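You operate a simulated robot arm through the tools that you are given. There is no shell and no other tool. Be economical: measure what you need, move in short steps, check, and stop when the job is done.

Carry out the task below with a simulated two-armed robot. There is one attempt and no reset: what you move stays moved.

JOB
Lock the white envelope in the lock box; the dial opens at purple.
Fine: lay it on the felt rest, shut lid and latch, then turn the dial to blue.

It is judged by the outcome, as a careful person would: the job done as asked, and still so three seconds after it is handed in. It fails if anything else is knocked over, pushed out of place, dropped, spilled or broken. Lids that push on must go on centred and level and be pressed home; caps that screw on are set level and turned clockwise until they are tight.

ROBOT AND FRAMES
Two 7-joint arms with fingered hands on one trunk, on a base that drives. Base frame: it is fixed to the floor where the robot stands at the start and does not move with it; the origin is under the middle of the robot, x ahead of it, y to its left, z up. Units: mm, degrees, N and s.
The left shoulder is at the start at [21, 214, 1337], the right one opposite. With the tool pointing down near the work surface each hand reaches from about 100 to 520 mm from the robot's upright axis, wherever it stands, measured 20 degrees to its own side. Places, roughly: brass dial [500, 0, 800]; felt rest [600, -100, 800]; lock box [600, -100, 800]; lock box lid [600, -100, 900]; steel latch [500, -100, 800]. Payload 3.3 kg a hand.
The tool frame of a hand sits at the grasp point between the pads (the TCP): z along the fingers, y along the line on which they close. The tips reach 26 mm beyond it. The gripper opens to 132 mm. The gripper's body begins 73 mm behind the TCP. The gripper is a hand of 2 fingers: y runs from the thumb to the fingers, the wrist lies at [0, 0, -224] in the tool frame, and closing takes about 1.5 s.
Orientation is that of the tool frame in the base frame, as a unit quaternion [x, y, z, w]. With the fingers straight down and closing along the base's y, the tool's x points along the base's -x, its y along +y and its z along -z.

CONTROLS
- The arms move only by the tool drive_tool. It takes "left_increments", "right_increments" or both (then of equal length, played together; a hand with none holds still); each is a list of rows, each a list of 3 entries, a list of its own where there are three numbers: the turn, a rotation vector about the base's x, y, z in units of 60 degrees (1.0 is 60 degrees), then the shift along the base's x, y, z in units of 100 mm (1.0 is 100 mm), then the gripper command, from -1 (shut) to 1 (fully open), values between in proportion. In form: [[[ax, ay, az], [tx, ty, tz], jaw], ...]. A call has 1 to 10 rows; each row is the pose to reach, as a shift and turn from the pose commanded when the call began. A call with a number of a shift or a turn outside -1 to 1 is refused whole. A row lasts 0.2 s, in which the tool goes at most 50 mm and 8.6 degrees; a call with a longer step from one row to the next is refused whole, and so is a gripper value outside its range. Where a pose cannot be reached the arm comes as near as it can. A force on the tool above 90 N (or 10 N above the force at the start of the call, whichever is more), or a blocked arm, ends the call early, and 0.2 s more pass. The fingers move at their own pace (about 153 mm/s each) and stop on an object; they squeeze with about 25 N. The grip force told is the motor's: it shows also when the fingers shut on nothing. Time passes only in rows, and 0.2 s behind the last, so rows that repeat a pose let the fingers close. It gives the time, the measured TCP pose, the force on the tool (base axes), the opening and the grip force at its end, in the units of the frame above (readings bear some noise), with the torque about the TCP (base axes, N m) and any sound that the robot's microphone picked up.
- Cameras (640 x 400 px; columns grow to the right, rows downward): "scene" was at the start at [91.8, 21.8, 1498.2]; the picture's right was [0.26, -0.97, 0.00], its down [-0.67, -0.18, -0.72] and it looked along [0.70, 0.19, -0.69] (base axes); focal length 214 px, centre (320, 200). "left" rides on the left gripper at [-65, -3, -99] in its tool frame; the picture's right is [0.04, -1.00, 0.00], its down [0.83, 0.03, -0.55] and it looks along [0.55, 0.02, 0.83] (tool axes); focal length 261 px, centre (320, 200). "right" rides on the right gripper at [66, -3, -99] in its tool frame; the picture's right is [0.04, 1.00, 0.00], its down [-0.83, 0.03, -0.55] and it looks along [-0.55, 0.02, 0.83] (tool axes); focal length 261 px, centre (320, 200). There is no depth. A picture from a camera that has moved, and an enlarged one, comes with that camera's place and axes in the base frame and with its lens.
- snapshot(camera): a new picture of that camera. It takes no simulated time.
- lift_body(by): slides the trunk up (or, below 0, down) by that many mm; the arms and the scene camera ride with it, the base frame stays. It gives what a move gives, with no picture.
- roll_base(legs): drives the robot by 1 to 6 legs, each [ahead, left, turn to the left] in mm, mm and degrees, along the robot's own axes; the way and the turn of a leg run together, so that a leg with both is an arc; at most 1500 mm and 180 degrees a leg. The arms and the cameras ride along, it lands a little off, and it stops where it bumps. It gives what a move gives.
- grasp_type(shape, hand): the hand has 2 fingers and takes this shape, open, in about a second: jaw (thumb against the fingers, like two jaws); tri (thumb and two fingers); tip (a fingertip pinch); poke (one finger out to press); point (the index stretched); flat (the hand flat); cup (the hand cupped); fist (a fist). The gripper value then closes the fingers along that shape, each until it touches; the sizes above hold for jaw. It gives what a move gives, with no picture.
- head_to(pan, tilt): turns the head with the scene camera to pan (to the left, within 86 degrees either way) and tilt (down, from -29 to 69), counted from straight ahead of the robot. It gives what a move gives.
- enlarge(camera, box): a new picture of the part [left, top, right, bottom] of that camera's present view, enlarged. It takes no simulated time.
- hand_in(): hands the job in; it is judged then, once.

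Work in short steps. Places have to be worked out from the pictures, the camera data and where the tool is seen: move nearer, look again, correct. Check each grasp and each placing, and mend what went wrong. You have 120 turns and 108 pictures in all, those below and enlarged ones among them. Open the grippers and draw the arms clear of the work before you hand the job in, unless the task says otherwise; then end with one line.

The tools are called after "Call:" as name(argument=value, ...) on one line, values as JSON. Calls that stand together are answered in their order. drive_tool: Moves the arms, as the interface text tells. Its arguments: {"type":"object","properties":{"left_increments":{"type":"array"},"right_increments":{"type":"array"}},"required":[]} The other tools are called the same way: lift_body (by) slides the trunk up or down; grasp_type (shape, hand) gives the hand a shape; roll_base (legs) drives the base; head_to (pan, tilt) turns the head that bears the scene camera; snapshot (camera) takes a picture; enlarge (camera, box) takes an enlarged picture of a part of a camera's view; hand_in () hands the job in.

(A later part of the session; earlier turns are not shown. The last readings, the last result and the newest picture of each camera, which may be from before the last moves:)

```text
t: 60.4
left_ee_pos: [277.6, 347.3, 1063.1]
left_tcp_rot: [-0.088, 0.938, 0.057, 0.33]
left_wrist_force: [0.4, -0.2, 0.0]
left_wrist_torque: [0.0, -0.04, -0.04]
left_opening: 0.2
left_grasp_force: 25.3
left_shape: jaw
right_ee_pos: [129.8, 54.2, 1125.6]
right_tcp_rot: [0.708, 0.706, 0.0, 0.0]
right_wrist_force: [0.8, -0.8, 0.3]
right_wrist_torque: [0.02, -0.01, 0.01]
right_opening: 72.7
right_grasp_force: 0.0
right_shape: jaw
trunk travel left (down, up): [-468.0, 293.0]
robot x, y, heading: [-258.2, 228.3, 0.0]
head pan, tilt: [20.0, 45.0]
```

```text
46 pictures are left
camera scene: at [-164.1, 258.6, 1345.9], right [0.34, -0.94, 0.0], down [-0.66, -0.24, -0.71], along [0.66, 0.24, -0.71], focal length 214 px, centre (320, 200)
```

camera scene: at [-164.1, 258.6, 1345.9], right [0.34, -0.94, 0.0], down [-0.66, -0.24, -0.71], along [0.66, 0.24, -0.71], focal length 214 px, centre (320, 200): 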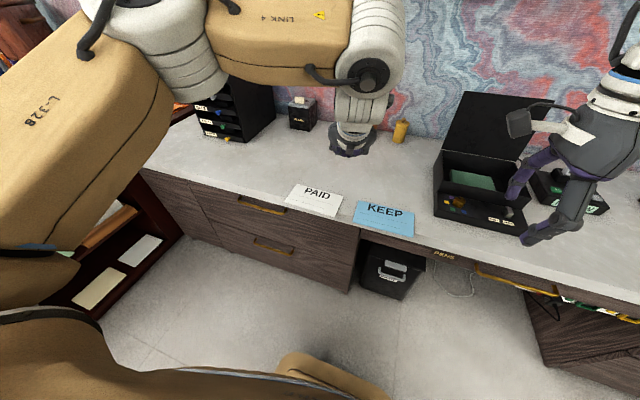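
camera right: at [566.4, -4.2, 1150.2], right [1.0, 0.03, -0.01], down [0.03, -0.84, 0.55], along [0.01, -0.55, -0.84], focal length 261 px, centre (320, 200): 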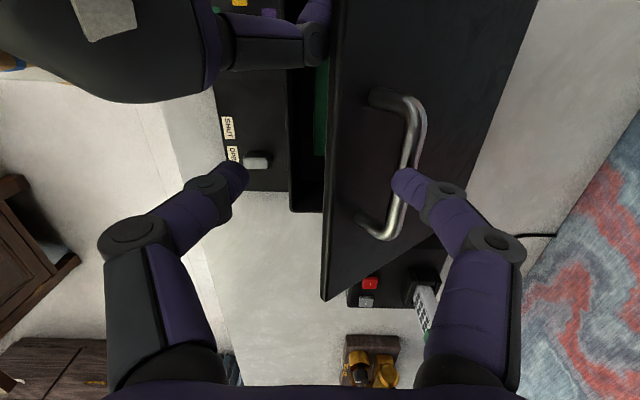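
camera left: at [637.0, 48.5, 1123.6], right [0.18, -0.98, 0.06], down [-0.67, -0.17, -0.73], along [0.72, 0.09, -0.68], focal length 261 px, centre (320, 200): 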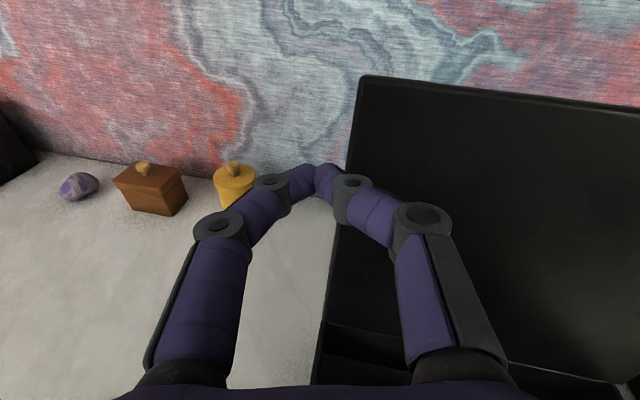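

PAID confirmed near (365,472). I reorient the left hand in two half-rotations at safe height to: pointing +x, closing vertically (thumb up).

Call:
drive_tool(left_increments=[[[-0.112, -0.068, 0.042], [0.05, 0.1, 0], -1], [[-0.224, -0.136, 0.084], [0.1, 0.2, 0], -1], [[-0.336, -0.204, 0.126], [0.15, 0.3, 0], -1], [[-0.447, -0.272, 0.167], [0.15, 0.4, 0], -1], [[-0.559, -0.34, 0.209], [0.15, 0.5, 0], -1], [[-0.671, -0.4085, 0.251], [0.15, 0.6, 0], -1]])

Call:
drive_tool(left_increments=[[[-0.112, -0.068, 0.042], [0, 0.1, 0], -1], [[-0.224, -0.136, 0.084], [0, 0.2, 0], -1], [[-0.336, -0.204, 0.126], [0, 0.3, 0], -0.8], [[-0.447, -0.272, 0.167], [0, 0.4, 0], -0.6], [[-0.559, -0.34, 0.209], [0, 0.5, 0], -0.5], [[-0.671, -0.4085, 0.251], [0, 0.6, 0], -0.5]])

Call:
snapshot(camera="left")

```text
t: 61.8
left_ee_pos: [292.4, 408.6, 1062.1]
left_tcp_rot: [-0.325, 0.791, -0.244, 0.458]
left_wrist_force: [-0.2, 0.0, 0.0]
left_wrist_torque: [0.01, 0.01, 0.0]
left_opening: 0.2
left_grasp_force: 25.2
left_shape: jaw
right_ee_pos: [129.5, 54.4, 1124.5]
right_tcp_rot: [0.708, 0.706, 0.0, 0.0]
right_wrist_force: [1.0, 0.0, -0.1]
right_wrist_torque: [-0.02, 0.03, -0.01]
right_opening: 72.4
right_grasp_force: 0.0
right_shape: jaw
trunk travel left (down, up): [-468.0, 293.0]
robot x, y, heading: [-262.3, 228.8, -0.1]
head pan, tilt: [20.0, 45.0]
```

```text
t: 63.2
left_ee_pos: [292.3, 468.4, 1063.8]
left_tcp_rot: [-0.5, 0.499, -0.5, 0.5]
left_wrist_force: [-0.2, -0.5, -0.9]
left_wrist_torque: [-0.02, 0.01, -0.06]
left_opening: 32.9
left_grasp_force: 0.1
left_shape: jaw
right_ee_pos: [129.9, 55.2, 1124.9]
right_tcp_rot: [0.707, 0.707, 0.0, 0.0]
right_wrist_force: [-0.7, 0.6, 0.0]
right_wrist_torque: [0.03, 0.04, -0.02]
right_opening: 72.7
right_grasp_force: 0.0
right_shape: jaw
trunk travel left (down, up): [-468.0, 293.0]
robot x, y, heading: [-263.7, 231.0, 0.1]
head pan, tilt: [20.0, 45.0]
```

```text
45 pictures are left
camera left: at [193.2, 533.7, 1066.1], right [0.0, -0.04, 1.0], down [-0.55, -0.83, -0.04], along [0.83, -0.55, -0.02], focal length 261 px, centre (320, 200)
```

left: 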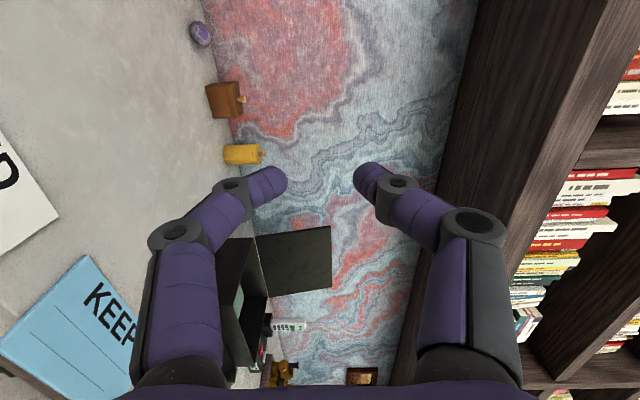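

Orientation is right. I back off 30 mm in x and lower the trunk 240 mm, then view the envelope edge-on.

Call:
drive_tool(left_increments=[[[0, 0, 0], [-0.15, 0, 0], -0.4], [[0, 0, 0], [-0.3, 0, 0], -0.4]])

Call:
lift_body(by=-250)

Call:
snapshot(camera="left")

Call:
snapshot(camera="scene")

```text
t: 63.8
left_ee_pos: [260.5, 467.8, 1063.9]
left_tcp_rot: [-0.5, 0.501, -0.5, 0.5]
left_wrist_force: [0.3, -0.7, 1.1]
left_wrist_torque: [0.03, 0.0, -0.01]
left_opening: 39.3
left_grasp_force: 0.0
left_shape: jaw
right_ee_pos: [130.0, 54.5, 1124.5]
right_tcp_rot: [0.708, 0.707, 0.0, 0.0]
right_wrist_force: [-0.4, 0.3, -0.5]
right_wrist_torque: [0.0, 0.02, 0.0]
right_opening: 72.7
right_grasp_force: 0.1
right_shape: jaw
trunk travel left (down, up): [-468.0, 293.0]
robot x, y, heading: [-258.0, 230.9, -0.0]
head pan, tilt: [20.0, 45.0]
```

```text
t: 66.4
left_ee_pos: [270.3, 467.8, 748.4]
left_tcp_rot: [-0.531, 0.531, -0.468, 0.466]
left_wrist_force: [0.3, -0.3, -0.1]
left_wrist_torque: [-0.03, 0.03, 0.01]
left_opening: 39.3
left_grasp_force: 0.0
left_shape: jaw
right_ee_pos: [129.6, 55.4, 874.5]
right_tcp_rot: [0.708, 0.707, 0.0, -0.001]
right_wrist_force: [-0.4, -0.4, -0.1]
right_wrist_torque: [-0.03, -0.02, 0.04]
right_opening: 72.7
right_grasp_force: 0.1
right_shape: jaw
trunk travel left (down, up): [-218.0, 543.0]
robot x, y, heading: [-262.4, 229.0, 0.3]
head pan, tilt: [20.0, 45.0]
```

```text
44 pictures are left
camera left: at [173.6, 533.9, 763.9], right [0.13, -0.04, 0.99], down [-0.56, -0.83, 0.04], along [0.82, -0.55, -0.13], focal length 261 px, centre (320, 200)
```

left: 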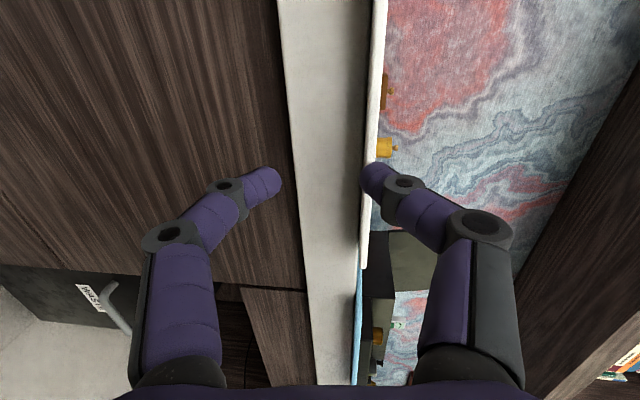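

```text
43 pictures are left
camera scene: at [-119.1, 258.7, 1093.0], right [0.34, -0.94, 0.0], down [-0.66, -0.24, -0.71], along [0.66, 0.24, -0.71], focal length 214 px, centre (320, 200)
```

scene: 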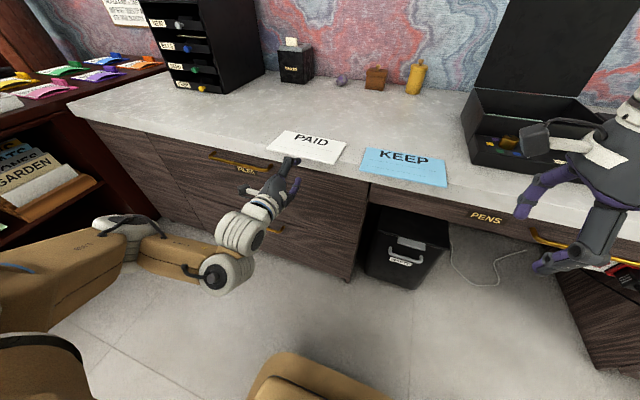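

Envelope front edge is at x≈313, z≈773. I level the hand and raise it to straddle that height.

Call:
drive_tool(left_increments=[[[0, -0.06, 0], [0, 0, 0.12], -0.4], [[0, -0.12, 0], [-0.05, 0, 0.24], -0.4], [[0, -0.12, 0], [-0.05, 0, 0.26], -0.4]])

Call:
snapshot(camera="left")

```text
t: 67.2
left_ee_pos: [269.4, 472.3, 773.1]
left_tcp_rot: [0.499, -0.501, 0.502, -0.498]
left_wrist_force: [0.1, 0.0, 0.0]
left_wrist_torque: [0.02, 0.0, 0.0]
left_opening: 39.4
left_grasp_force: 0.0
left_shape: jaw
left hand out of reach, approached as far as the arm can: row 2, 3
right_ee_pos: [131.0, 54.0, 874.9]
right_tcp_rot: [0.708, 0.706, 0.0, -0.001]
right_wrist_force: [0.9, -0.4, -0.1]
right_wrist_torque: [0.01, -0.02, -0.04]
right_opening: 72.5
right_grasp_force: 0.1
right_shape: jaw
trunk travel left (down, up): [-218.0, 543.0]
robot x, y, heading: [-262.9, 230.9, -0.1]
head pan, tilt: [20.0, 45.0]
```

```text
42 pictures are left
camera left: at [172.3, 538.0, 775.0], right [0.0, -0.04, 1.0], down [-0.56, -0.83, -0.03], along [0.83, -0.56, -0.02], focal length 261 px, centre (320, 200)
```

left: 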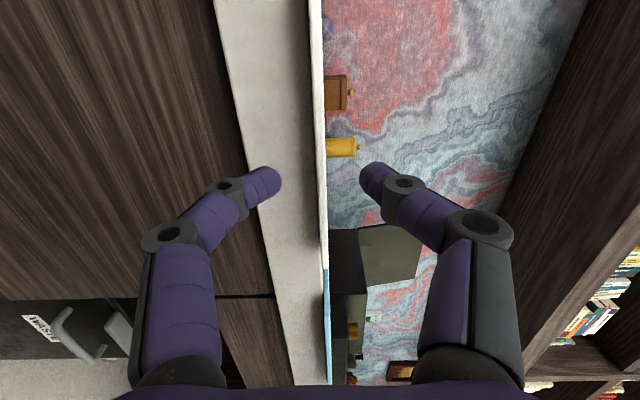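

Well aligned: the envelope lies edge-on midway between the fingers. Advance 35 mm and look.

Call:
drive_tool(left_increments=[[[0, 0, 0], [0.12, 0, 0], -0.4], [[0, 0, 0], [0.24, 0, 0], -0.4], [[0, 0, 0], [0.36, 0, 0], -0.4]])

Call:
snapshot(camera="left")

```text
t: 68.0
left_ee_pos: [305.4, 471.7, 772.2]
left_tcp_rot: [-0.499, 0.502, -0.5, 0.499]
left_wrist_force: [0.5, 0.8, 0.0]
left_wrist_torque: [-0.04, -0.01, -0.02]
left_opening: 39.2
left_grasp_force: 0.1
left_shape: jaw
right_ee_pos: [131.1, 55.0, 875.1]
right_tcp_rot: [0.708, 0.706, 0.0, -0.001]
right_wrist_force: [-0.6, -0.9, -0.8]
right_wrist_torque: [-0.01, 0.02, 0.01]
right_opening: 72.7
right_grasp_force: 0.0
right_shape: jaw
trunk travel left (down, up): [-218.0, 543.0]
robot x, y, heading: [-258.3, 227.9, -0.1]
head pan, tilt: [20.0, 45.0]
```

```text
41 pictures are left
camera left: at [208.4, 537.3, 775.0], right [0.0, -0.04, 1.0], down [-0.56, -0.83, -0.03], along [0.83, -0.56, -0.02], focal length 261 px, centre (320, 200)
```

left: 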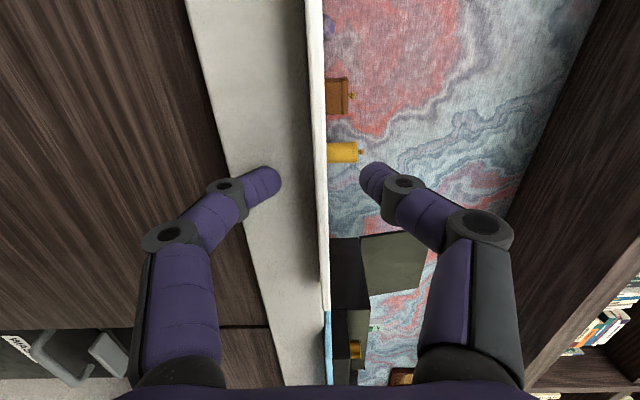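

Tips overlap the envelope by ~18 mm. I advance 4 mm more and close.

Call:
drive_tool(left_increments=[[[0, 0, 0], [0.04, 0, 0], -0.4], [[0, 0, 0], [0.04, 0, 0], -0.7], [[0, 0, 0], [0.04, 0, 0], -1], [[0, 0, 0], [0.04, 0, 0], -1], [[0, 0, 0], [0.04, 0, 0], -1]])

Call:
snapshot(camera="left")

```text
t: 69.2
left_ee_pos: [310.2, 471.2, 772.5]
left_tcp_rot: [-0.5, 0.502, -0.5, 0.498]
left_wrist_force: [-0.8, -0.1, 1.3]
left_wrist_torque: [0.0, 0.01, 0.0]
left_opening: 0.0
left_grasp_force: 24.9
left_shape: jaw
right_ee_pos: [129.3, 54.2, 874.6]
right_tcp_rot: [0.708, 0.706, 0.0, 0.0]
right_wrist_force: [0.1, -0.8, 0.5]
right_wrist_torque: [0.0, 0.02, 0.02]
right_opening: 72.3
right_grasp_force: 0.0
right_shape: jaw
trunk travel left (down, up): [-218.0, 543.0]
robot x, y, heading: [-261.1, 228.3, 0.2]
head pan, tilt: [20.0, 45.0]
```

```text
40 pictures are left
camera left: at [212.7, 537.2, 775.0], right [0.0, -0.04, 1.0], down [-0.56, -0.83, -0.03], along [0.83, -0.55, -0.02], focal length 261 px, centre (320, 200)
```

left: 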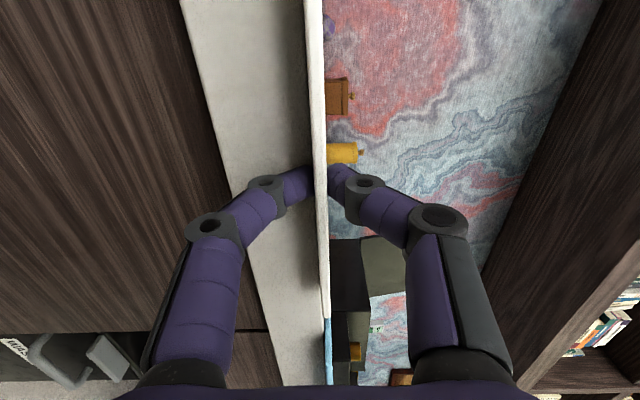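

Fingers closed on the edge; opening reads 0 so I verify by lifting 30 mm.

Call:
drive_tool(left_increments=[[[0, 0, 0], [0, 0, 0.1], -1], [[0, 0, 0], [0, 0, 0.25], -1], [[0, 0, 0], [0, 0, 0.5], -1]])

Call:
snapshot(camera="left")

Call:
snapshot(camera="scene")

```text
t: 70.0
left_ee_pos: [309.7, 471.7, 820.4]
left_tcp_rot: [-0.499, 0.502, -0.501, 0.498]
left_wrist_force: [0.5, 0.5, -0.9]
left_wrist_torque: [-0.05, 0.01, 0.02]
left_opening: 0.3
left_grasp_force: 25.1
left_shape: jaw
right_ee_pos: [130.2, 55.1, 875.2]
right_tcp_rot: [0.707, 0.707, 0.001, -0.001]
right_wrist_force: [-1.0, 0.9, -0.8]
right_wrist_torque: [0.02, -0.05, -0.02]
right_opening: 72.8
right_grasp_force: 0.0
right_shape: jaw
trunk travel left (down, up): [-218.0, 543.0]
robot x, y, heading: [-259.5, 231.6, 0.0]
head pan, tilt: [20.0, 45.0]
```

```text
39 pictures are left
camera left: at [211.9, 537.7, 824.3], right [0.0, -0.04, 1.0], down [-0.56, -0.83, -0.03], along [0.83, -0.56, -0.02], focal length 261 px, centre (320, 200)
```

left: 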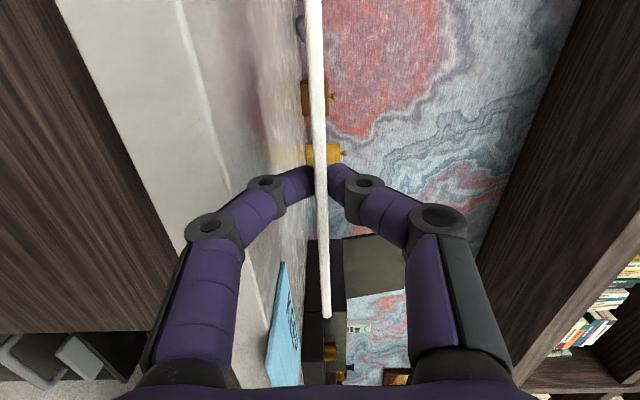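

```text
38 pictures are left
camera scene: at [-118.9, 258.7, 1092.9], right [0.34, -0.94, 0.0], down [-0.66, -0.24, -0.71], along [0.66, 0.24, -0.71], focal length 214 px, centre (320, 200)
```

scene: 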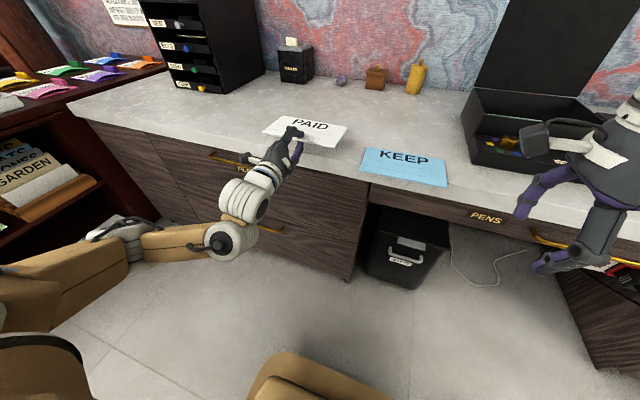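

Envelope held firmly and flat. I raise the trunk back 250 mm, then drive sideways to the right (staying back from the desk).

Call:
lift_body(by=250)

Call:
roll_base(legs=[[0, -390, 0]])

Call:
drive_tool(left_increments=[[[0, 0.14, 0], [0, -0.1, 0], -1], [[0, 0.28, 0], [0, -0.2, 0], -1], [[0, 0.42, 0], [0, -0.3, 0], -1], [[0, 0.56, 0], [0, -0.4, 0], -1], [[0, 0.7, 0], [0, -0.5, 0], -1], [[0, 0.84, 0], [0, -0.6, 0], -1], [[0, 0.92, 0], [0, -0.7, 0], -1]])

Call:
snapshot(camera="left")

Call:
snapshot(camera="scene")

```text
t: 72.6
left_ee_pos: [308.3, 472.6, 1073.4]
left_tcp_rot: [-0.5, 0.501, -0.5, 0.498]
left_wrist_force: [0.2, -0.2, -1.8]
left_wrist_torque: [0.02, 0.04, -0.01]
left_opening: 0.1
left_grasp_force: 24.8
left_shape: jaw
right_ee_pos: [129.8, 54.2, 1125.0]
right_tcp_rot: [0.708, 0.707, 0.0, -0.001]
right_wrist_force: [0.6, 0.8, 0.0]
right_wrist_torque: [0.02, 0.0, 0.0]
right_opening: 72.6
right_grasp_force: 0.0
right_shape: jaw
trunk travel left (down, up): [-468.0, 293.0]
robot x, y, heading: [-257.4, 229.7, -0.0]
head pan, tilt: [20.0, 45.0]
```

```text
t: 75.0
left_ee_pos: [310.9, 77.5, 1071.7]
left_tcp_rot: [-0.5, 0.501, -0.5, 0.499]
left_wrist_force: [-0.6, 0.6, -0.1]
left_wrist_torque: [-0.01, 0.05, 0.0]
left_opening: 0.2
left_grasp_force: 25.0
left_shape: jaw
right_ee_pos: [129.8, -340.2, 1124.0]
right_tcp_rot: [0.708, 0.706, 0.001, -0.001]
right_wrist_force: [-0.4, -0.1, -0.1]
right_wrist_torque: [-0.02, -0.01, 0.03]
right_opening: 72.5
right_grasp_force: 0.0
right_shape: jaw
trunk travel left (down, up): [-468.0, 293.0]
robot x, y, heading: [-259.6, -159.1, -0.1]
head pan, tilt: [20.0, 45.0]
```

```text
t: 76.6
left_ee_pos: [310.0, 8.2, 1072.5]
left_tcp_rot: [-0.675, 0.675, -0.212, 0.209]
left_wrist_force: [-0.1, 0.3, -0.3]
left_wrist_torque: [0.01, 0.0, -0.01]
left_opening: 0.3
left_grasp_force: 25.5
left_shape: jaw
right_ee_pos: [129.7, -339.4, 1124.8]
right_tcp_rot: [0.708, 0.706, 0.001, 0.0]
right_wrist_force: [-0.5, 0.1, -1.4]
right_wrist_torque: [0.0, 0.0, 0.02]
right_opening: 72.7
right_grasp_force: 0.0
right_shape: jaw
trunk travel left (down, up): [-468.0, 293.0]
robot x, y, heading: [-257.0, -163.9, -0.1]
head pan, tilt: [20.0, 45.0]
```

```text
37 pictures are left
camera left: at [256.8, 73.7, 1155.1], right [0.82, -0.04, 0.57], down [-0.34, -0.83, 0.44], along [0.45, -0.56, -0.7], focal length 261 px, centre (320, 200)
```

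left: 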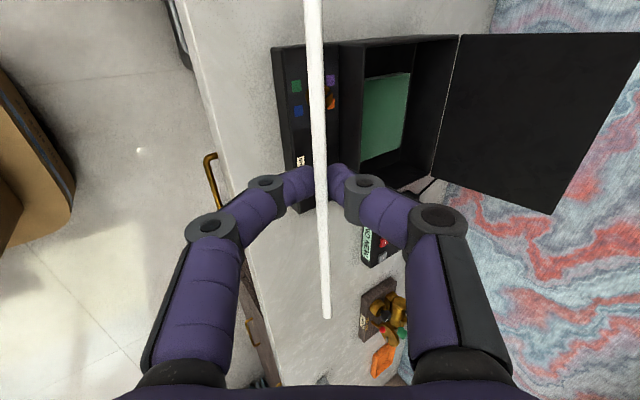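

```text
36 pictures are left
camera scene: at [-163.6, -134.5, 1345.8], right [0.34, -0.94, 0.0], down [-0.66, -0.24, -0.71], along [0.66, 0.24, -0.71], focal length 214 px, centre (320, 200)
```

scene: 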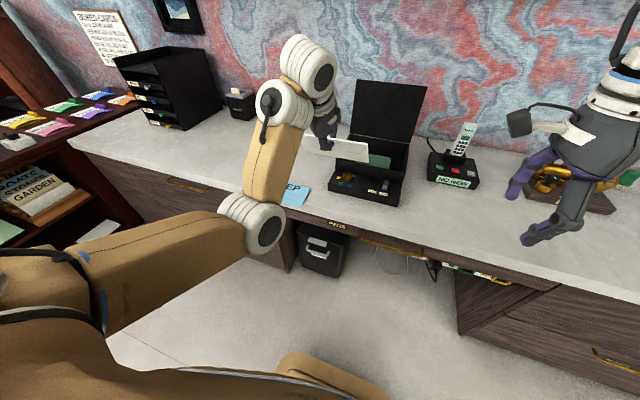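

Now shift the left hand to y≈-84 and drive forward 310 mm so the envelope is above the box.

Call:
drive_tool(left_increments=[[[0, 0, 0], [0, -0.3, 0], -1], [[0, 0, 0], [0, -0.6, 0], -1], [[0, 0, 0], [0, -0.93, 0], -1]])

Call:
roll_base(legs=[[300, 0, 0]])

Call:
head_to(pan=15, tilt=60)

Call:
snapshot(camera="left")

Call:
snapshot(camera="scene")

```text
t: 77.4
left_ee_pos: [308.3, -85.0, 1072.9]
left_tcp_rot: [-0.675, 0.675, -0.212, 0.209]
left_wrist_force: [-0.7, -0.1, -1.2]
left_wrist_torque: [0.01, 0.05, -0.02]
left_opening: 0.0
left_grasp_force: 25.5
left_shape: jaw
right_ee_pos: [129.7, -338.6, 1124.6]
right_tcp_rot: [0.708, 0.706, 0.001, -0.001]
right_wrist_force: [-0.2, 0.4, -0.6]
right_wrist_torque: [0.05, -0.02, 0.0]
right_opening: 72.7
right_grasp_force: 0.0
right_shape: jaw
trunk travel left (down, up): [-468.0, 293.0]
robot x, y, heading: [-262.0, -163.0, -0.2]
head pan, tilt: [20.0, 45.0]
```

```text
t: 79.5
left_ee_pos: [614.3, -83.2, 1070.9]
left_tcp_rot: [0.675, -0.675, 0.212, -0.21]
left_wrist_force: [0.9, 0.3, -1.5]
left_wrist_torque: [-0.01, 0.06, 0.0]
left_opening: 0.4
left_grasp_force: 24.7
left_shape: jaw
right_ee_pos: [433.4, -337.7, 1124.0]
right_tcp_rot: [0.708, 0.706, 0.001, -0.001]
right_wrist_force: [0.6, -0.3, -0.4]
right_wrist_torque: [0.02, 0.04, 0.0]
right_opening: 72.9
right_grasp_force: 0.1
right_shape: jaw
trunk travel left (down, up): [-468.0, 293.0]
robot x, y, heading: [43.7, -163.2, 0.3]
head pan, tilt: [20.0, 45.0]
```

```text
t: 80.2
left_ee_pos: [612.9, -82.8, 1072.4]
left_tcp_rot: [0.676, -0.674, 0.212, -0.209]
left_wrist_force: [-0.3, 0.5, -1.0]
left_wrist_torque: [0.04, 0.02, 0.0]
left_opening: 0.1
left_grasp_force: 25.0
left_shape: jaw
right_ee_pos: [434.3, -337.2, 1125.2]
right_tcp_rot: [0.707, 0.707, 0.001, -0.001]
right_wrist_force: [0.5, 0.2, 0.3]
right_wrist_torque: [0.03, -0.01, 0.01]
right_opening: 72.7
right_grasp_force: 0.0
right_shape: jaw
trunk travel left (down, up): [-468.0, 293.0]
robot x, y, heading: [43.1, -162.8, -0.0]
head pan, tilt: [15.0, 60.0]
```

```text
35 pictures are left
camera left: at [559.9, -17.2, 1154.9], right [0.82, -0.04, 0.57], down [-0.34, -0.83, 0.44], along [0.46, -0.56, -0.7], focal length 261 px, centre (320, 200)
```

left: 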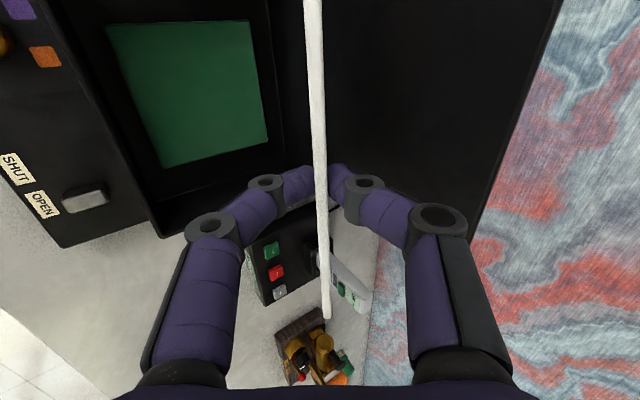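

```text
34 pictures are left
camera scene: at [128.0, -144.4, 1326.4], right [0.26, -0.97, 0.0], down [-0.84, -0.23, -0.5], along [0.48, 0.13, -0.87], focal length 214 px, centre (320, 200)
```

scene: 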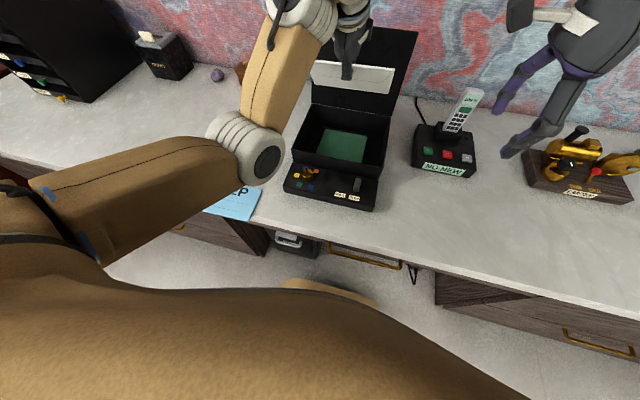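

Felt rest spans x 563–705, y -157..-11 (centre (634,-84)). I descend in steps: first 100 mm with small x/y corrections.

Call:
drive_tool(left_increments=[[[0, 0, 0], [0.05, -0.02, -0.3], -1], [[0, 0, 0], [0.1, -0.04, -0.6], -1], [[0, 0, 0], [0.1, -0.04, -0.9], -1], [[0, 0, 0], [0.1, -0.04, -1.0], -1]])

Call:
snapshot(camera="left")

Call:
snapshot(camera="scene")

```text
t: 81.2
left_ee_pos: [622.5, -85.6, 974.8]
left_tcp_rot: [0.676, -0.674, 0.212, -0.21]
left_wrist_force: [-0.2, 0.2, -1.0]
left_wrist_torque: [0.01, 0.05, -0.06]
left_opening: 0.4
left_grasp_force: 24.8
left_shape: jaw
right_ee_pos: [433.8, -339.1, 1125.4]
right_tcp_rot: [0.708, 0.706, 0.0, -0.001]
right_wrist_force: [-0.2, -0.2, -0.3]
right_wrist_torque: [0.04, -0.01, -0.01]
right_opening: 72.8
right_grasp_force: 0.2
right_shape: jaw
trunk travel left (down, up): [-468.0, 293.0]
robot x, y, heading: [45.8, -162.4, 0.0]
head pan, tilt: [15.0, 60.0]
```

```text
33 pictures are left
camera left: at [569.4, -20.6, 1055.7], right [0.82, -0.04, 0.57], down [-0.34, -0.83, 0.44], along [0.46, -0.56, -0.7], focal length 261 px, centre (320, 200)
```

left: 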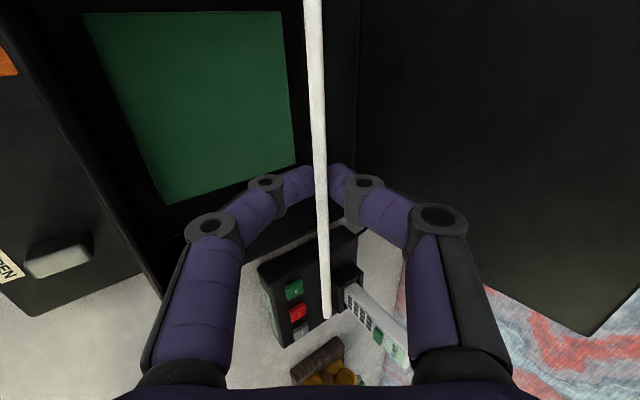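

```text
32 pictures are left
camera scene: at [127.8, -144.6, 1326.4], right [0.26, -0.97, 0.0], down [-0.84, -0.23, -0.5], along [0.48, 0.13, -0.87], focal length 214 px, centre (320, 200)
```

scene: 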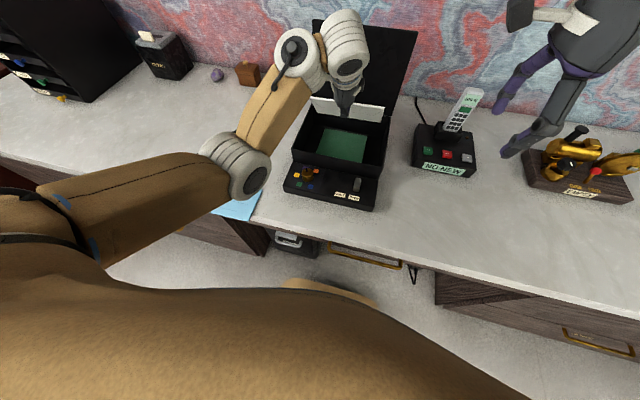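

Felt z ≈ 799 confirmed; the lower edge of the envelope is at ≈882, just entering. Descend 70 mm more.

Call:
drive_tool(left_increments=[[[0, 0, 0], [0.0, 0, -0.25], -1], [[0, 0, 0], [0.0, 0, -0.5], -1], [[0, 0, 0], [0, 0, -0.7], -1]])

Call:
snapshot(camera="left")

Call:
enlarge(camera="scene", box=[260, 60, 440, 220])

```text
t: 82.0
left_ee_pos: [620.3, -86.5, 902.4]
left_tcp_rot: [0.675, -0.675, 0.212, -0.21]
left_wrist_force: [1.0, -0.1, -1.5]
left_wrist_torque: [-0.02, 0.0, 0.02]
left_opening: 0.2
left_grasp_force: 25.4
left_shape: jaw
right_ee_pos: [433.3, -336.9, 1125.0]
right_tcp_rot: [0.708, 0.707, 0.0, -0.001]
right_wrist_force: [-0.2, 0.2, -0.2]
right_wrist_torque: [0.01, -0.02, -0.04]
right_opening: 72.6
right_grasp_force: 0.0
right_shape: jaw
trunk travel left (down, up): [-468.0, 293.0]
robot x, y, heading: [47.4, -163.0, 0.2]
head pan, tilt: [15.0, 60.0]
```

```text
31 pictures are left
camera left: at [567.8, -21.2, 985.3], right [0.82, -0.04, 0.57], down [-0.34, -0.83, 0.44], along [0.46, -0.56, -0.7], focal length 261 px, centre (320, 200)
```

left: 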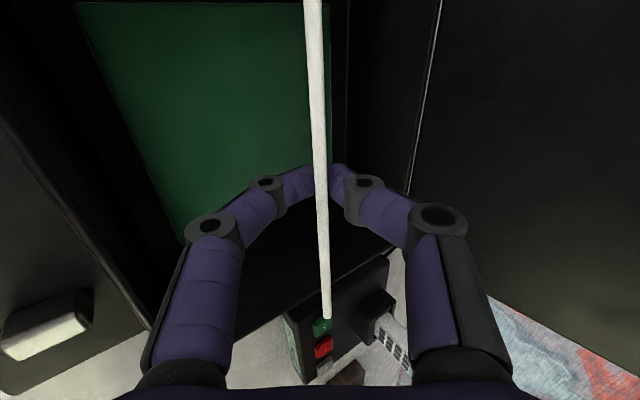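

```text
2.50 times, centred on (350, 140) of scene
camera zoom: at [128.0, -144.3, 1326.4], right [0.26, -0.97, 0.0], down [-0.84, -0.23, -0.5], along [0.48, 0.13, -0.87], focal length 536 px, centre (245, 350)
```

zoom: 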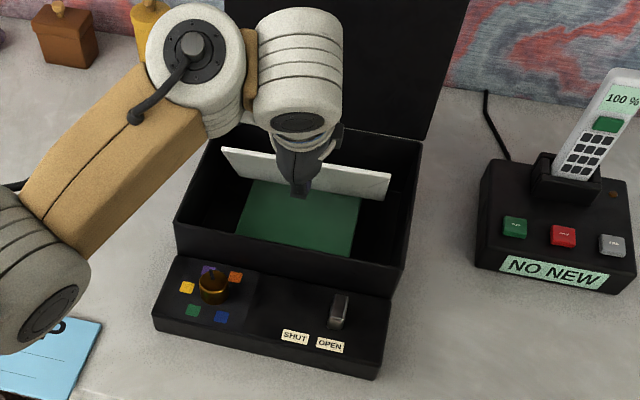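

Envelope is inside the box, edge ~10 mm above felt. I lower until touch, then open slightly so it rests on the lower finger.

Call:
drive_tool(left_increments=[[[0, 0, 0], [0.0, 0, -0.05], -1], [[0, 0, 0], [0.0, 0, -0.1], -1], [[0, 0, 0], [0, 0, -0.14], -1]])

```text
t: 82.8
left_ee_pos: [621.8, -86.6, 888.8]
left_tcp_rot: [-0.675, 0.675, -0.212, 0.21]
left_wrist_force: [-0.8, 0.0, 0.2]
left_wrist_torque: [0.02, -0.05, -0.01]
left_opening: 0.4
left_grasp_force: 24.7
left_shape: jaw
right_ee_pos: [432.9, -339.1, 1124.9]
right_tcp_rot: [0.708, 0.706, 0.001, -0.001]
right_wrist_force: [0.0, 0.7, 0.3]
right_wrist_torque: [0.02, 0.01, -0.04]
right_opening: 72.5
right_grasp_force: 0.0
right_shape: jaw
trunk travel left (down, up): [-468.0, 293.0]
robot x, y, heading: [44.2, -163.0, -0.2]
head pan, tilt: [15.0, 60.0]
```

No contact yet; lower another 12 mm watching the force.

Call:
drive_tool(left_increments=[[[0, 0, 0], [0.0, 0, -0.04], -1], [[0, 0, 0], [0.0, 0, -0.08], -1], [[0, 0, 0], [0, 0, -0.12], -1]])

Call:
snapshot(camera="left")

```text
t: 83.7
left_ee_pos: [622.4, -84.8, 877.3]
left_tcp_rot: [0.675, -0.675, 0.213, -0.209]
left_wrist_force: [-0.2, 0.5, -0.5]
left_wrist_torque: [0.02, -0.12, 0.01]
left_opening: 0.0
left_grasp_force: 25.2
left_shape: jaw
right_ee_pos: [434.0, -337.4, 1123.5]
right_tcp_rot: [0.708, 0.707, 0.001, -0.001]
right_wrist_force: [-0.8, -0.2, 0.1]
right_wrist_torque: [0.02, 0.0, 0.0]
right_opening: 72.7
right_grasp_force: 0.0
right_shape: jaw
trunk travel left (down, up): [-468.0, 293.0]
robot x, y, heading: [48.6, -161.7, -0.0]
head pan, tilt: [15.0, 60.0]
```

```text
29 pictures are left
camera left: at [569.4, -20.3, 958.9], right [0.82, -0.04, 0.57], down [-0.34, -0.83, 0.44], along [0.46, -0.56, -0.7], focal length 261 px, centre (320, 200)
```

left: 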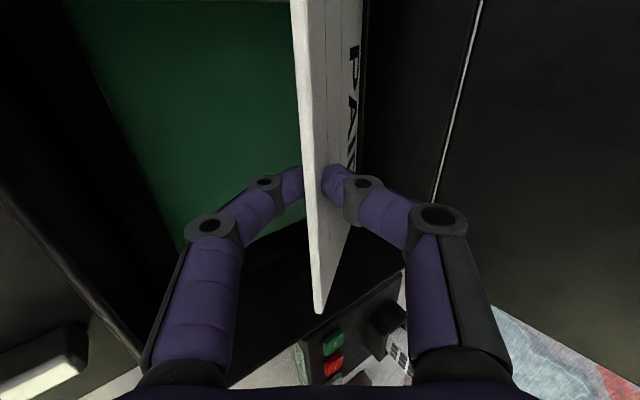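

The lower edge has touched and the envelope is pivoting. I open the fingers moderately.

Call:
drive_tool(left_increments=[[[0, 0, 0], [0.0, 0, 0], -0.85], [[0, 0, 0], [0.0, 0, 0], -0.7], [[0, 0, 0], [0, 0, 0], -0.6], [[0, 0, 0], [0, 0, 0], -0.6]])

Call:
snapshot(camera="left")

Call:
enlarge(camera="scene", box=[260, 60, 440, 220])

```text
t: 84.7
left_ee_pos: [621.6, -86.3, 876.9]
left_tcp_rot: [0.675, -0.674, 0.212, -0.21]
left_wrist_force: [-0.7, 0.8, 0.3]
left_wrist_torque: [0.0, 0.0, 0.02]
left_opening: 26.0
left_grasp_force: 0.1
left_shape: jaw
right_ee_pos: [433.4, -339.4, 1124.3]
right_tcp_rot: [0.708, 0.706, 0.0, -0.001]
right_wrist_force: [0.4, 0.5, 0.6]
right_wrist_torque: [-0.01, -0.03, 0.0]
right_opening: 72.7
right_grasp_force: 0.1
right_shape: jaw
trunk travel left (down, up): [-468.0, 293.0]
robot x, y, heading: [40.4, -161.1, -0.0]
head pan, tilt: [15.0, 60.0]
```

```text
28 pictures are left
camera left: at [569.2, -20.5, 959.0], right [0.82, -0.04, 0.57], down [-0.34, -0.83, 0.44], along [0.46, -0.56, -0.7], focal length 261 px, centre (320, 200)
```

left: 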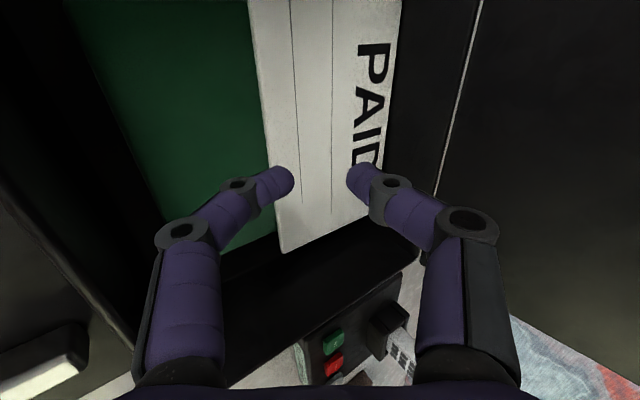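

```text
2.50 times, centred on (350, 140) of scene
camera zoom: at [127.8, -144.5, 1326.4], right [0.26, -0.97, 0.0], down [-0.84, -0.23, -0.5], along [0.48, 0.13, -0.87], focal length 536 px, centre (245, 350)
```

zoom: 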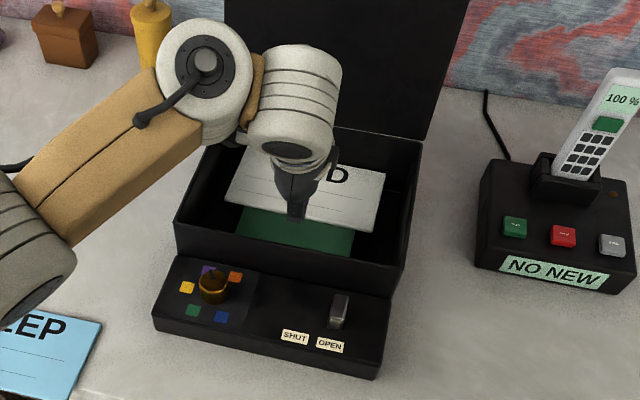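

It's dropping toward flat, resting on the lower finger. I retract the hand up and back along its axis.

Call:
drive_tool(left_increments=[[[0, 0, 0], [-0.08, 0, 0.12], -0.6], [[0, 0, 0], [-0.17, 0, 0.25], -0.6], [[0, 0, 0], [-0.3, 0, 0.43], -0.6], [[0, 0, 0], [-0.45, 0, 0.65], -0.6], [[0, 0, 0], [-0.6, 0, 0.9], -0.6]])

Call:
snapshot(camera="left")

Call:
enlarge(camera="scene", box=[260, 60, 440, 220])

```text
t: 86.0
left_ee_pos: [580.0, -23.2, 963.7]
left_tcp_rot: [0.693, -0.651, 0.183, -0.252]
left_wrist_force: [0.6, -0.7, 0.0]
left_wrist_torque: [0.04, -0.02, 0.02]
left_opening: 26.2
left_grasp_force: 0.1
left_shape: jaw
right_ee_pos: [434.3, -338.1, 1124.2]
right_tcp_rot: [0.708, 0.706, 0.002, -0.001]
right_wrist_force: [0.5, 0.0, -0.5]
right_wrist_torque: [0.04, 0.02, 0.0]
right_opening: 72.6
right_grasp_force: 0.2
right_shape: jaw
trunk travel left (down, up): [-468.0, 293.0]
robot x, y, heading: [48.0, -157.1, -0.0]
head pan, tilt: [15.0, 60.0]
stopped in row 5 (left hand): the arm was blocked; the commanded pose is now the measured one
```

```text
26 pictures are left
camera left: at [521.0, 29.8, 1050.2], right [0.81, -0.02, 0.58], down [-0.28, -0.89, 0.36], along [0.51, -0.46, -0.73], focal length 261 px, centre (320, 200)
```

left: 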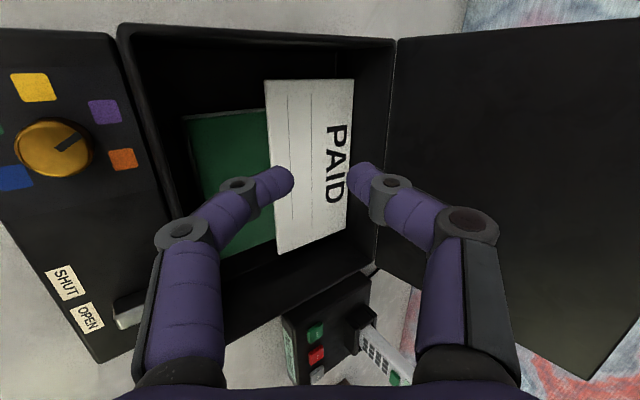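

```text
2.50 times, centred on (350, 140) of scene
camera zoom: at [128.0, -144.6, 1326.4], right [0.26, -0.97, 0.0], down [-0.84, -0.23, -0.5], along [0.48, 0.13, -0.87], focal length 536 px, centre (245, 350)
```

zoom: 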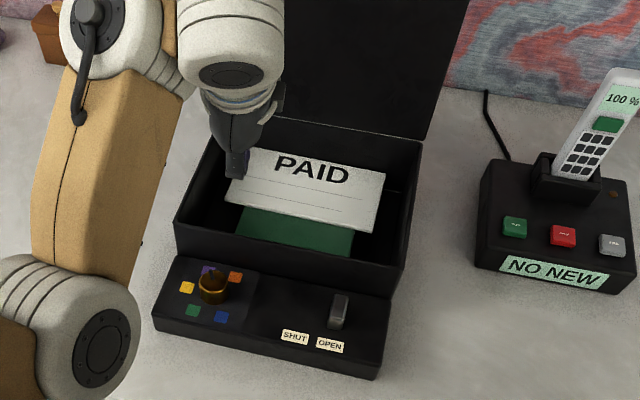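

From both cameras the envelope lies flat (z≈803) at x 630–742, y -183..16: well aligned but ~50 mm behind the felt's centre (634). I'll drag it forward with a fingertip; first drive 50 mm closer for reach.

Call:
roll_base(legs=[[50, 0, 0]])

Call:
drive_tool(left_increments=[[[0, 0, 0], [0.1, -0.2, 0], -1], [[0, 0, 0], [0.25, -0.4, 0], -1], [[0, 0, 0], [0.4, -0.6, -0.1], -1], [[0, 0, 0], [0.4, -0.6, -0.4], -1], [[0, 0, 0], [0.4, -0.6, -0.7], -1]])

Call:
snapshot(camera="left")

```text
t: 87.0
left_ee_pos: [632.3, -23.7, 962.5]
left_tcp_rot: [0.693, -0.651, 0.181, -0.251]
left_wrist_force: [0.7, 0.0, 0.0]
left_wrist_torque: [0.05, 0.03, 0.0]
left_opening: 26.1
left_grasp_force: 0.0
left_shape: jaw
right_ee_pos: [485.7, -336.9, 1124.0]
right_tcp_rot: [0.708, 0.706, 0.0, -0.001]
right_wrist_force: [0.9, 0.1, -0.7]
right_wrist_torque: [-0.03, 0.01, 0.02]
right_opening: 72.9
right_grasp_force: 0.0
right_shape: jaw
trunk travel left (down, up): [-468.0, 293.0]
robot x, y, heading: [92.5, -163.4, 0.1]
head pan, tilt: [15.0, 60.0]
```

```text
t: 88.2
left_ee_pos: [671.4, -84.6, 893.7]
left_tcp_rot: [0.692, -0.651, 0.183, -0.252]
left_wrist_force: [0.8, 0.7, -0.1]
left_wrist_torque: [0.0, -0.02, 0.01]
left_opening: 0.0
left_grasp_force: 24.9
left_shape: jaw
right_ee_pos: [484.6, -338.3, 1124.3]
right_tcp_rot: [0.707, 0.707, 0.001, -0.001]
right_wrist_force: [0.1, 0.4, 0.3]
right_wrist_torque: [-0.03, -0.03, 0.01]
right_opening: 72.7
right_grasp_force: 0.0
right_shape: jaw
trunk travel left (down, up): [-468.0, 293.0]
robot x, y, heading: [90.7, -161.8, 0.3]
head pan, tilt: [15.0, 60.0]
```

```text
24 pictures are left
camera left: at [611.7, -31.0, 980.0], right [0.81, -0.01, 0.58], down [-0.28, -0.89, 0.36], along [0.51, -0.46, -0.73], focal length 261 px, centre (320, 200)
```

left: 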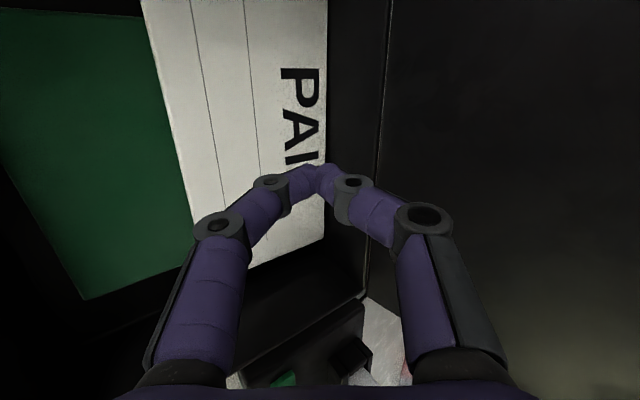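

Fingers above the envelope, tip at ≈(686,-85,872). Descend 62 mm, then step to touch.

Call:
drive_tool(left_increments=[[[0, 0, 0], [0, 0, -0.3], -1], [[0, 0, 0], [0, 0, -0.55], -1], [[0, 0, 0], [0, 0, -0.64], -1]])

Call:
drive_tool(left_increments=[[[0, 0, 0], [0, 0, -0.03], -1], [[0, 0, 0], [0, 0, -0.06], -1], [[0, 0, 0], [0, 0, -0.06], -1]])

```text
t: 89.0
left_ee_pos: [670.1, -84.5, 834.1]
left_tcp_rot: [0.692, -0.65, 0.186, -0.254]
left_wrist_force: [-6.1, 3.6, 20.3]
left_wrist_torque: [0.02, 0.06, 0.01]
left_opening: 0.0
left_grasp_force: 25.2
left_shape: jaw
right_ee_pos: [482.3, -337.9, 1125.3]
right_tcp_rot: [0.708, 0.706, 0.001, -0.001]
right_wrist_force: [0.1, 0.1, -0.5]
right_wrist_torque: [0.02, -0.01, 0.0]
right_opening: 72.9
right_grasp_force: 0.0
right_shape: jaw
trunk travel left (down, up): [-468.0, 293.0]
robot x, y, heading: [92.4, -159.0, 0.4]
head pan, tilt: [15.0, 60.0]
```

```text
t: 89.8
left_ee_pos: [668.2, -86.1, 827.5]
left_tcp_rot: [0.691, -0.65, 0.186, -0.254]
left_wrist_force: [-7.9, 1.3, 40.6]
left_wrist_torque: [0.25, 0.2, 0.15]
left_opening: 0.2
left_grasp_force: 24.9
left_shape: jaw
right_ee_pos: [480.7, -338.5, 1126.2]
right_tcp_rot: [0.707, 0.707, 0.002, 0.0]
right_wrist_force: [-0.3, 0.2, -0.2]
right_wrist_torque: [0.01, 0.07, 0.02]
right_opening: 72.6
right_grasp_force: 0.2
right_shape: jaw
trunk travel left (down, up): [-468.0, 293.0]
robot x, y, heading: [95.4, -160.7, -0.2]
head pan, tilt: [15.0, 60.0]
```

Contact with 40 N — too firm; I back off ~7 mm to a light press and drag 45 mm toward me.

Call:
drive_tool(left_increments=[[[0, 0, 0], [0, 0, 0.05], -1], [[0, 0, 0], [-0.08, 0, 0.06], -1], [[0, 0, 0], [-0.16, 0, 0.06], -1], [[0, 0, 0], [-0.24, 0, 0.06], -1], [[0, 0, 0], [-0.32, 0, 0.06], -1], [[0, 0, 0], [-0.4, 0, 0.06], -1], [[0, 0, 0], [-0.47, 0, 0.06], -1], [[0, 0, 0], [-0.47, 0, 0.06], -1]])

Call:
snapshot(camera="left")

```text
t: 91.6
left_ee_pos: [622.8, -85.3, 829.1]
left_tcp_rot: [0.692, -0.651, 0.183, -0.252]
left_wrist_force: [1.9, 0.6, 13.5]
left_wrist_torque: [-0.04, -0.2, 0.01]
left_opening: 0.1
left_grasp_force: 24.6
left_shape: jaw
right_ee_pos: [483.5, -336.9, 1125.4]
right_tcp_rot: [0.707, 0.707, 0.002, -0.001]
right_wrist_force: [0.2, 0.5, -1.2]
right_wrist_torque: [0.02, -0.02, 0.04]
right_opening: 72.7
right_grasp_force: 0.1
right_shape: jaw
trunk travel left (down, up): [-468.0, 293.0]
robot x, y, heading: [94.3, -163.7, -0.1]
head pan, tilt: [15.0, 60.0]
```

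```text
23 pictures are left
camera left: at [564.1, -30.8, 916.3], right [0.81, -0.02, 0.58], down [-0.28, -0.89, 0.36], along [0.51, -0.46, -0.73], focal length 261 px, centre (320, 200)
```

left: 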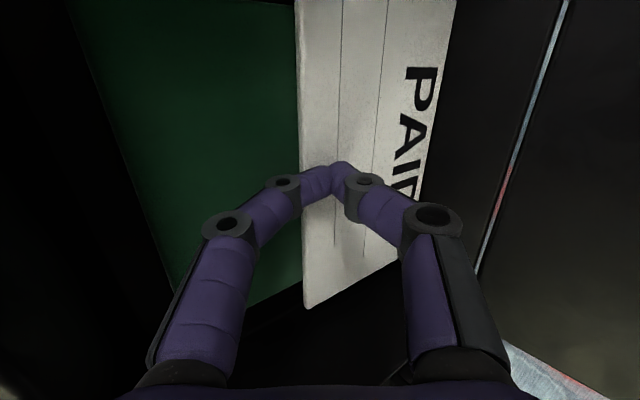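

The finger slid rather than dragging it, and readings hint the rear edge may be leaning on the back wall. I retract the hand upward and look properly.

Call:
drive_tool(left_increments=[[[0, 0, 0], [-0.1, 0, 0.3], -1], [[0, 0, 0], [-0.2, 0.05, 0.6], -1], [[0, 0, 0], [-0.4, 0.4, 0.9], -1], [[0, 0, 0], [-0.5, 0.8, 1.0], -1]])

Call:
enlarge(camera="left", box=[100, 0, 420, 200])

Call:
enlarge(camera="scene", box=[240, 60, 420, 220])

```text
refused: row 3 steps farther than a row can; nothing moved
```

```text
2.00 times, centred on (260, 100) of left
camera zoom: at [564.1, -30.8, 916.3], right [0.81, -0.02, 0.58], down [-0.28, -0.89, 0.36], along [0.51, -0.46, -0.73], focal length 521 px, centre (440, 400)
```

zoom: 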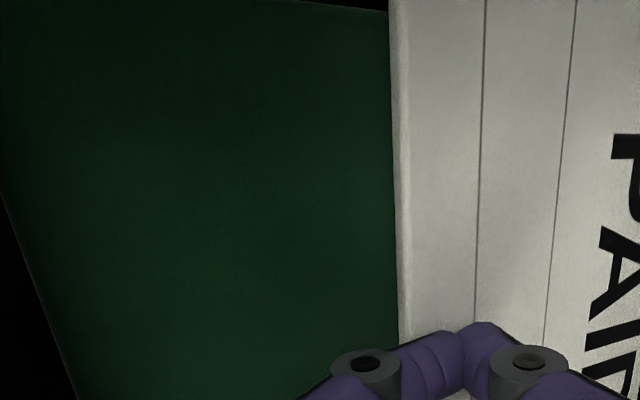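

```text
2.50 times, centred on (330, 140) of scene
camera zoom: at [177.4, -144.4, 1326.5], right [0.26, -0.97, 0.0], down [-0.84, -0.23, -0.5], along [0.48, 0.13, -0.87], focal length 536 px, centre (295, 350)
```

zoom: 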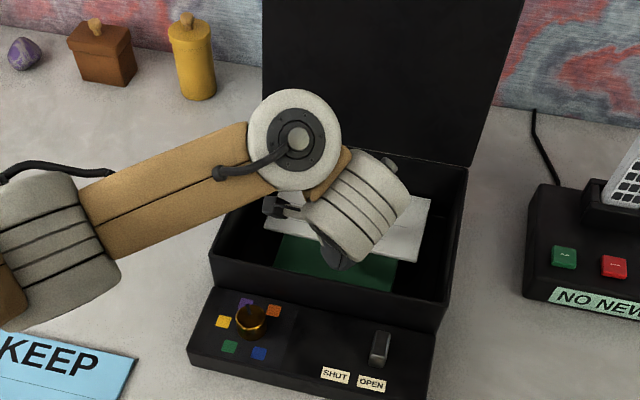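

I redo the retract in smaller steps and then look.

Call:
drive_tool(left_increments=[[[0, 0, 0], [-0.1, 0, 0.3], -1], [[0, 0, 0], [-0.2, 0.0, 0.6], -1], [[0, 0, 0], [-0.3, 0.2, 0.85], -1], [[0, 0, 0], [-0.35, 0.5, 1.0], -1], [[0, 0, 0], [-0.35, 0.8, 1.0], -1]])

Call:
snapshot(camera="left")

Call:
enlarge(camera="scene", box=[240, 60, 420, 220])

```text
t: 92.8
left_ee_pos: [595.6, 7.5, 939.7]
left_tcp_rot: [0.693, -0.643, 0.183, -0.269]
left_wrist_force: [-0.1, 0.1, 0.6]
left_wrist_torque: [0.0, 0.02, -0.01]
left_opening: 0.1
left_grasp_force: 25.0
left_shape: jaw
right_ee_pos: [484.2, -338.1, 1125.8]
right_tcp_rot: [0.708, 0.706, -0.001, 0.0]
right_wrist_force: [0.2, -0.1, 0.4]
right_wrist_torque: [0.0, 0.0, 0.01]
right_opening: 72.9
right_grasp_force: 0.0
right_shape: jaw
trunk travel left (down, up): [-468.0, 293.0]
robot x, y, heading: [91.4, -164.6, 0.1]
head pan, tilt: [15.0, 60.0]
```

```text
20 pictures are left
camera left: at [533.4, 58.6, 1025.3], right [0.8, -0.01, 0.6], down [-0.27, -0.9, 0.34], along [0.54, -0.43, -0.72], focal length 261 px, centre (320, 200)
```

left: 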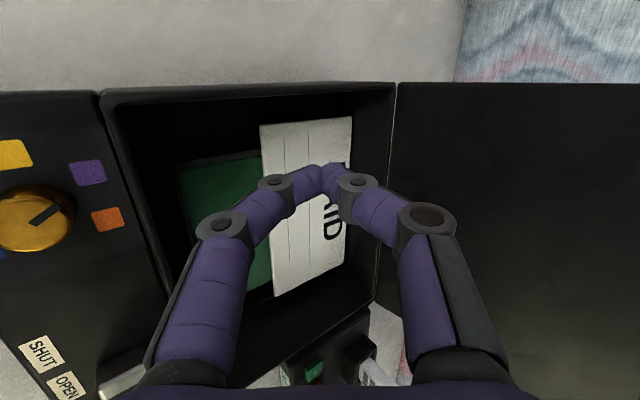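

```text
2.50 times, centred on (330, 140) of scene
camera zoom: at [178.3, -144.0, 1326.4], right [0.26, -0.97, 0.0], down [-0.84, -0.23, -0.5], along [0.48, 0.13, -0.87], focal length 536 px, centre (295, 350)
```

zoom: 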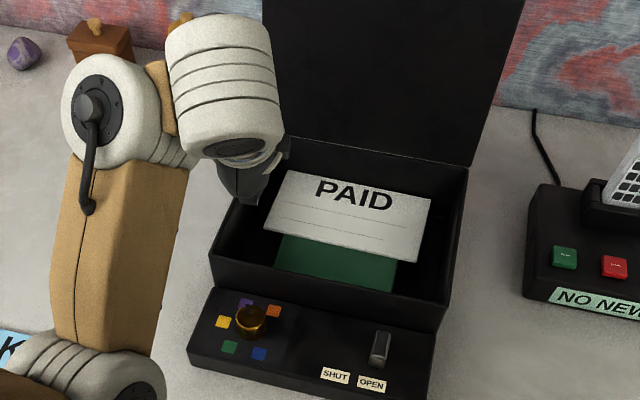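

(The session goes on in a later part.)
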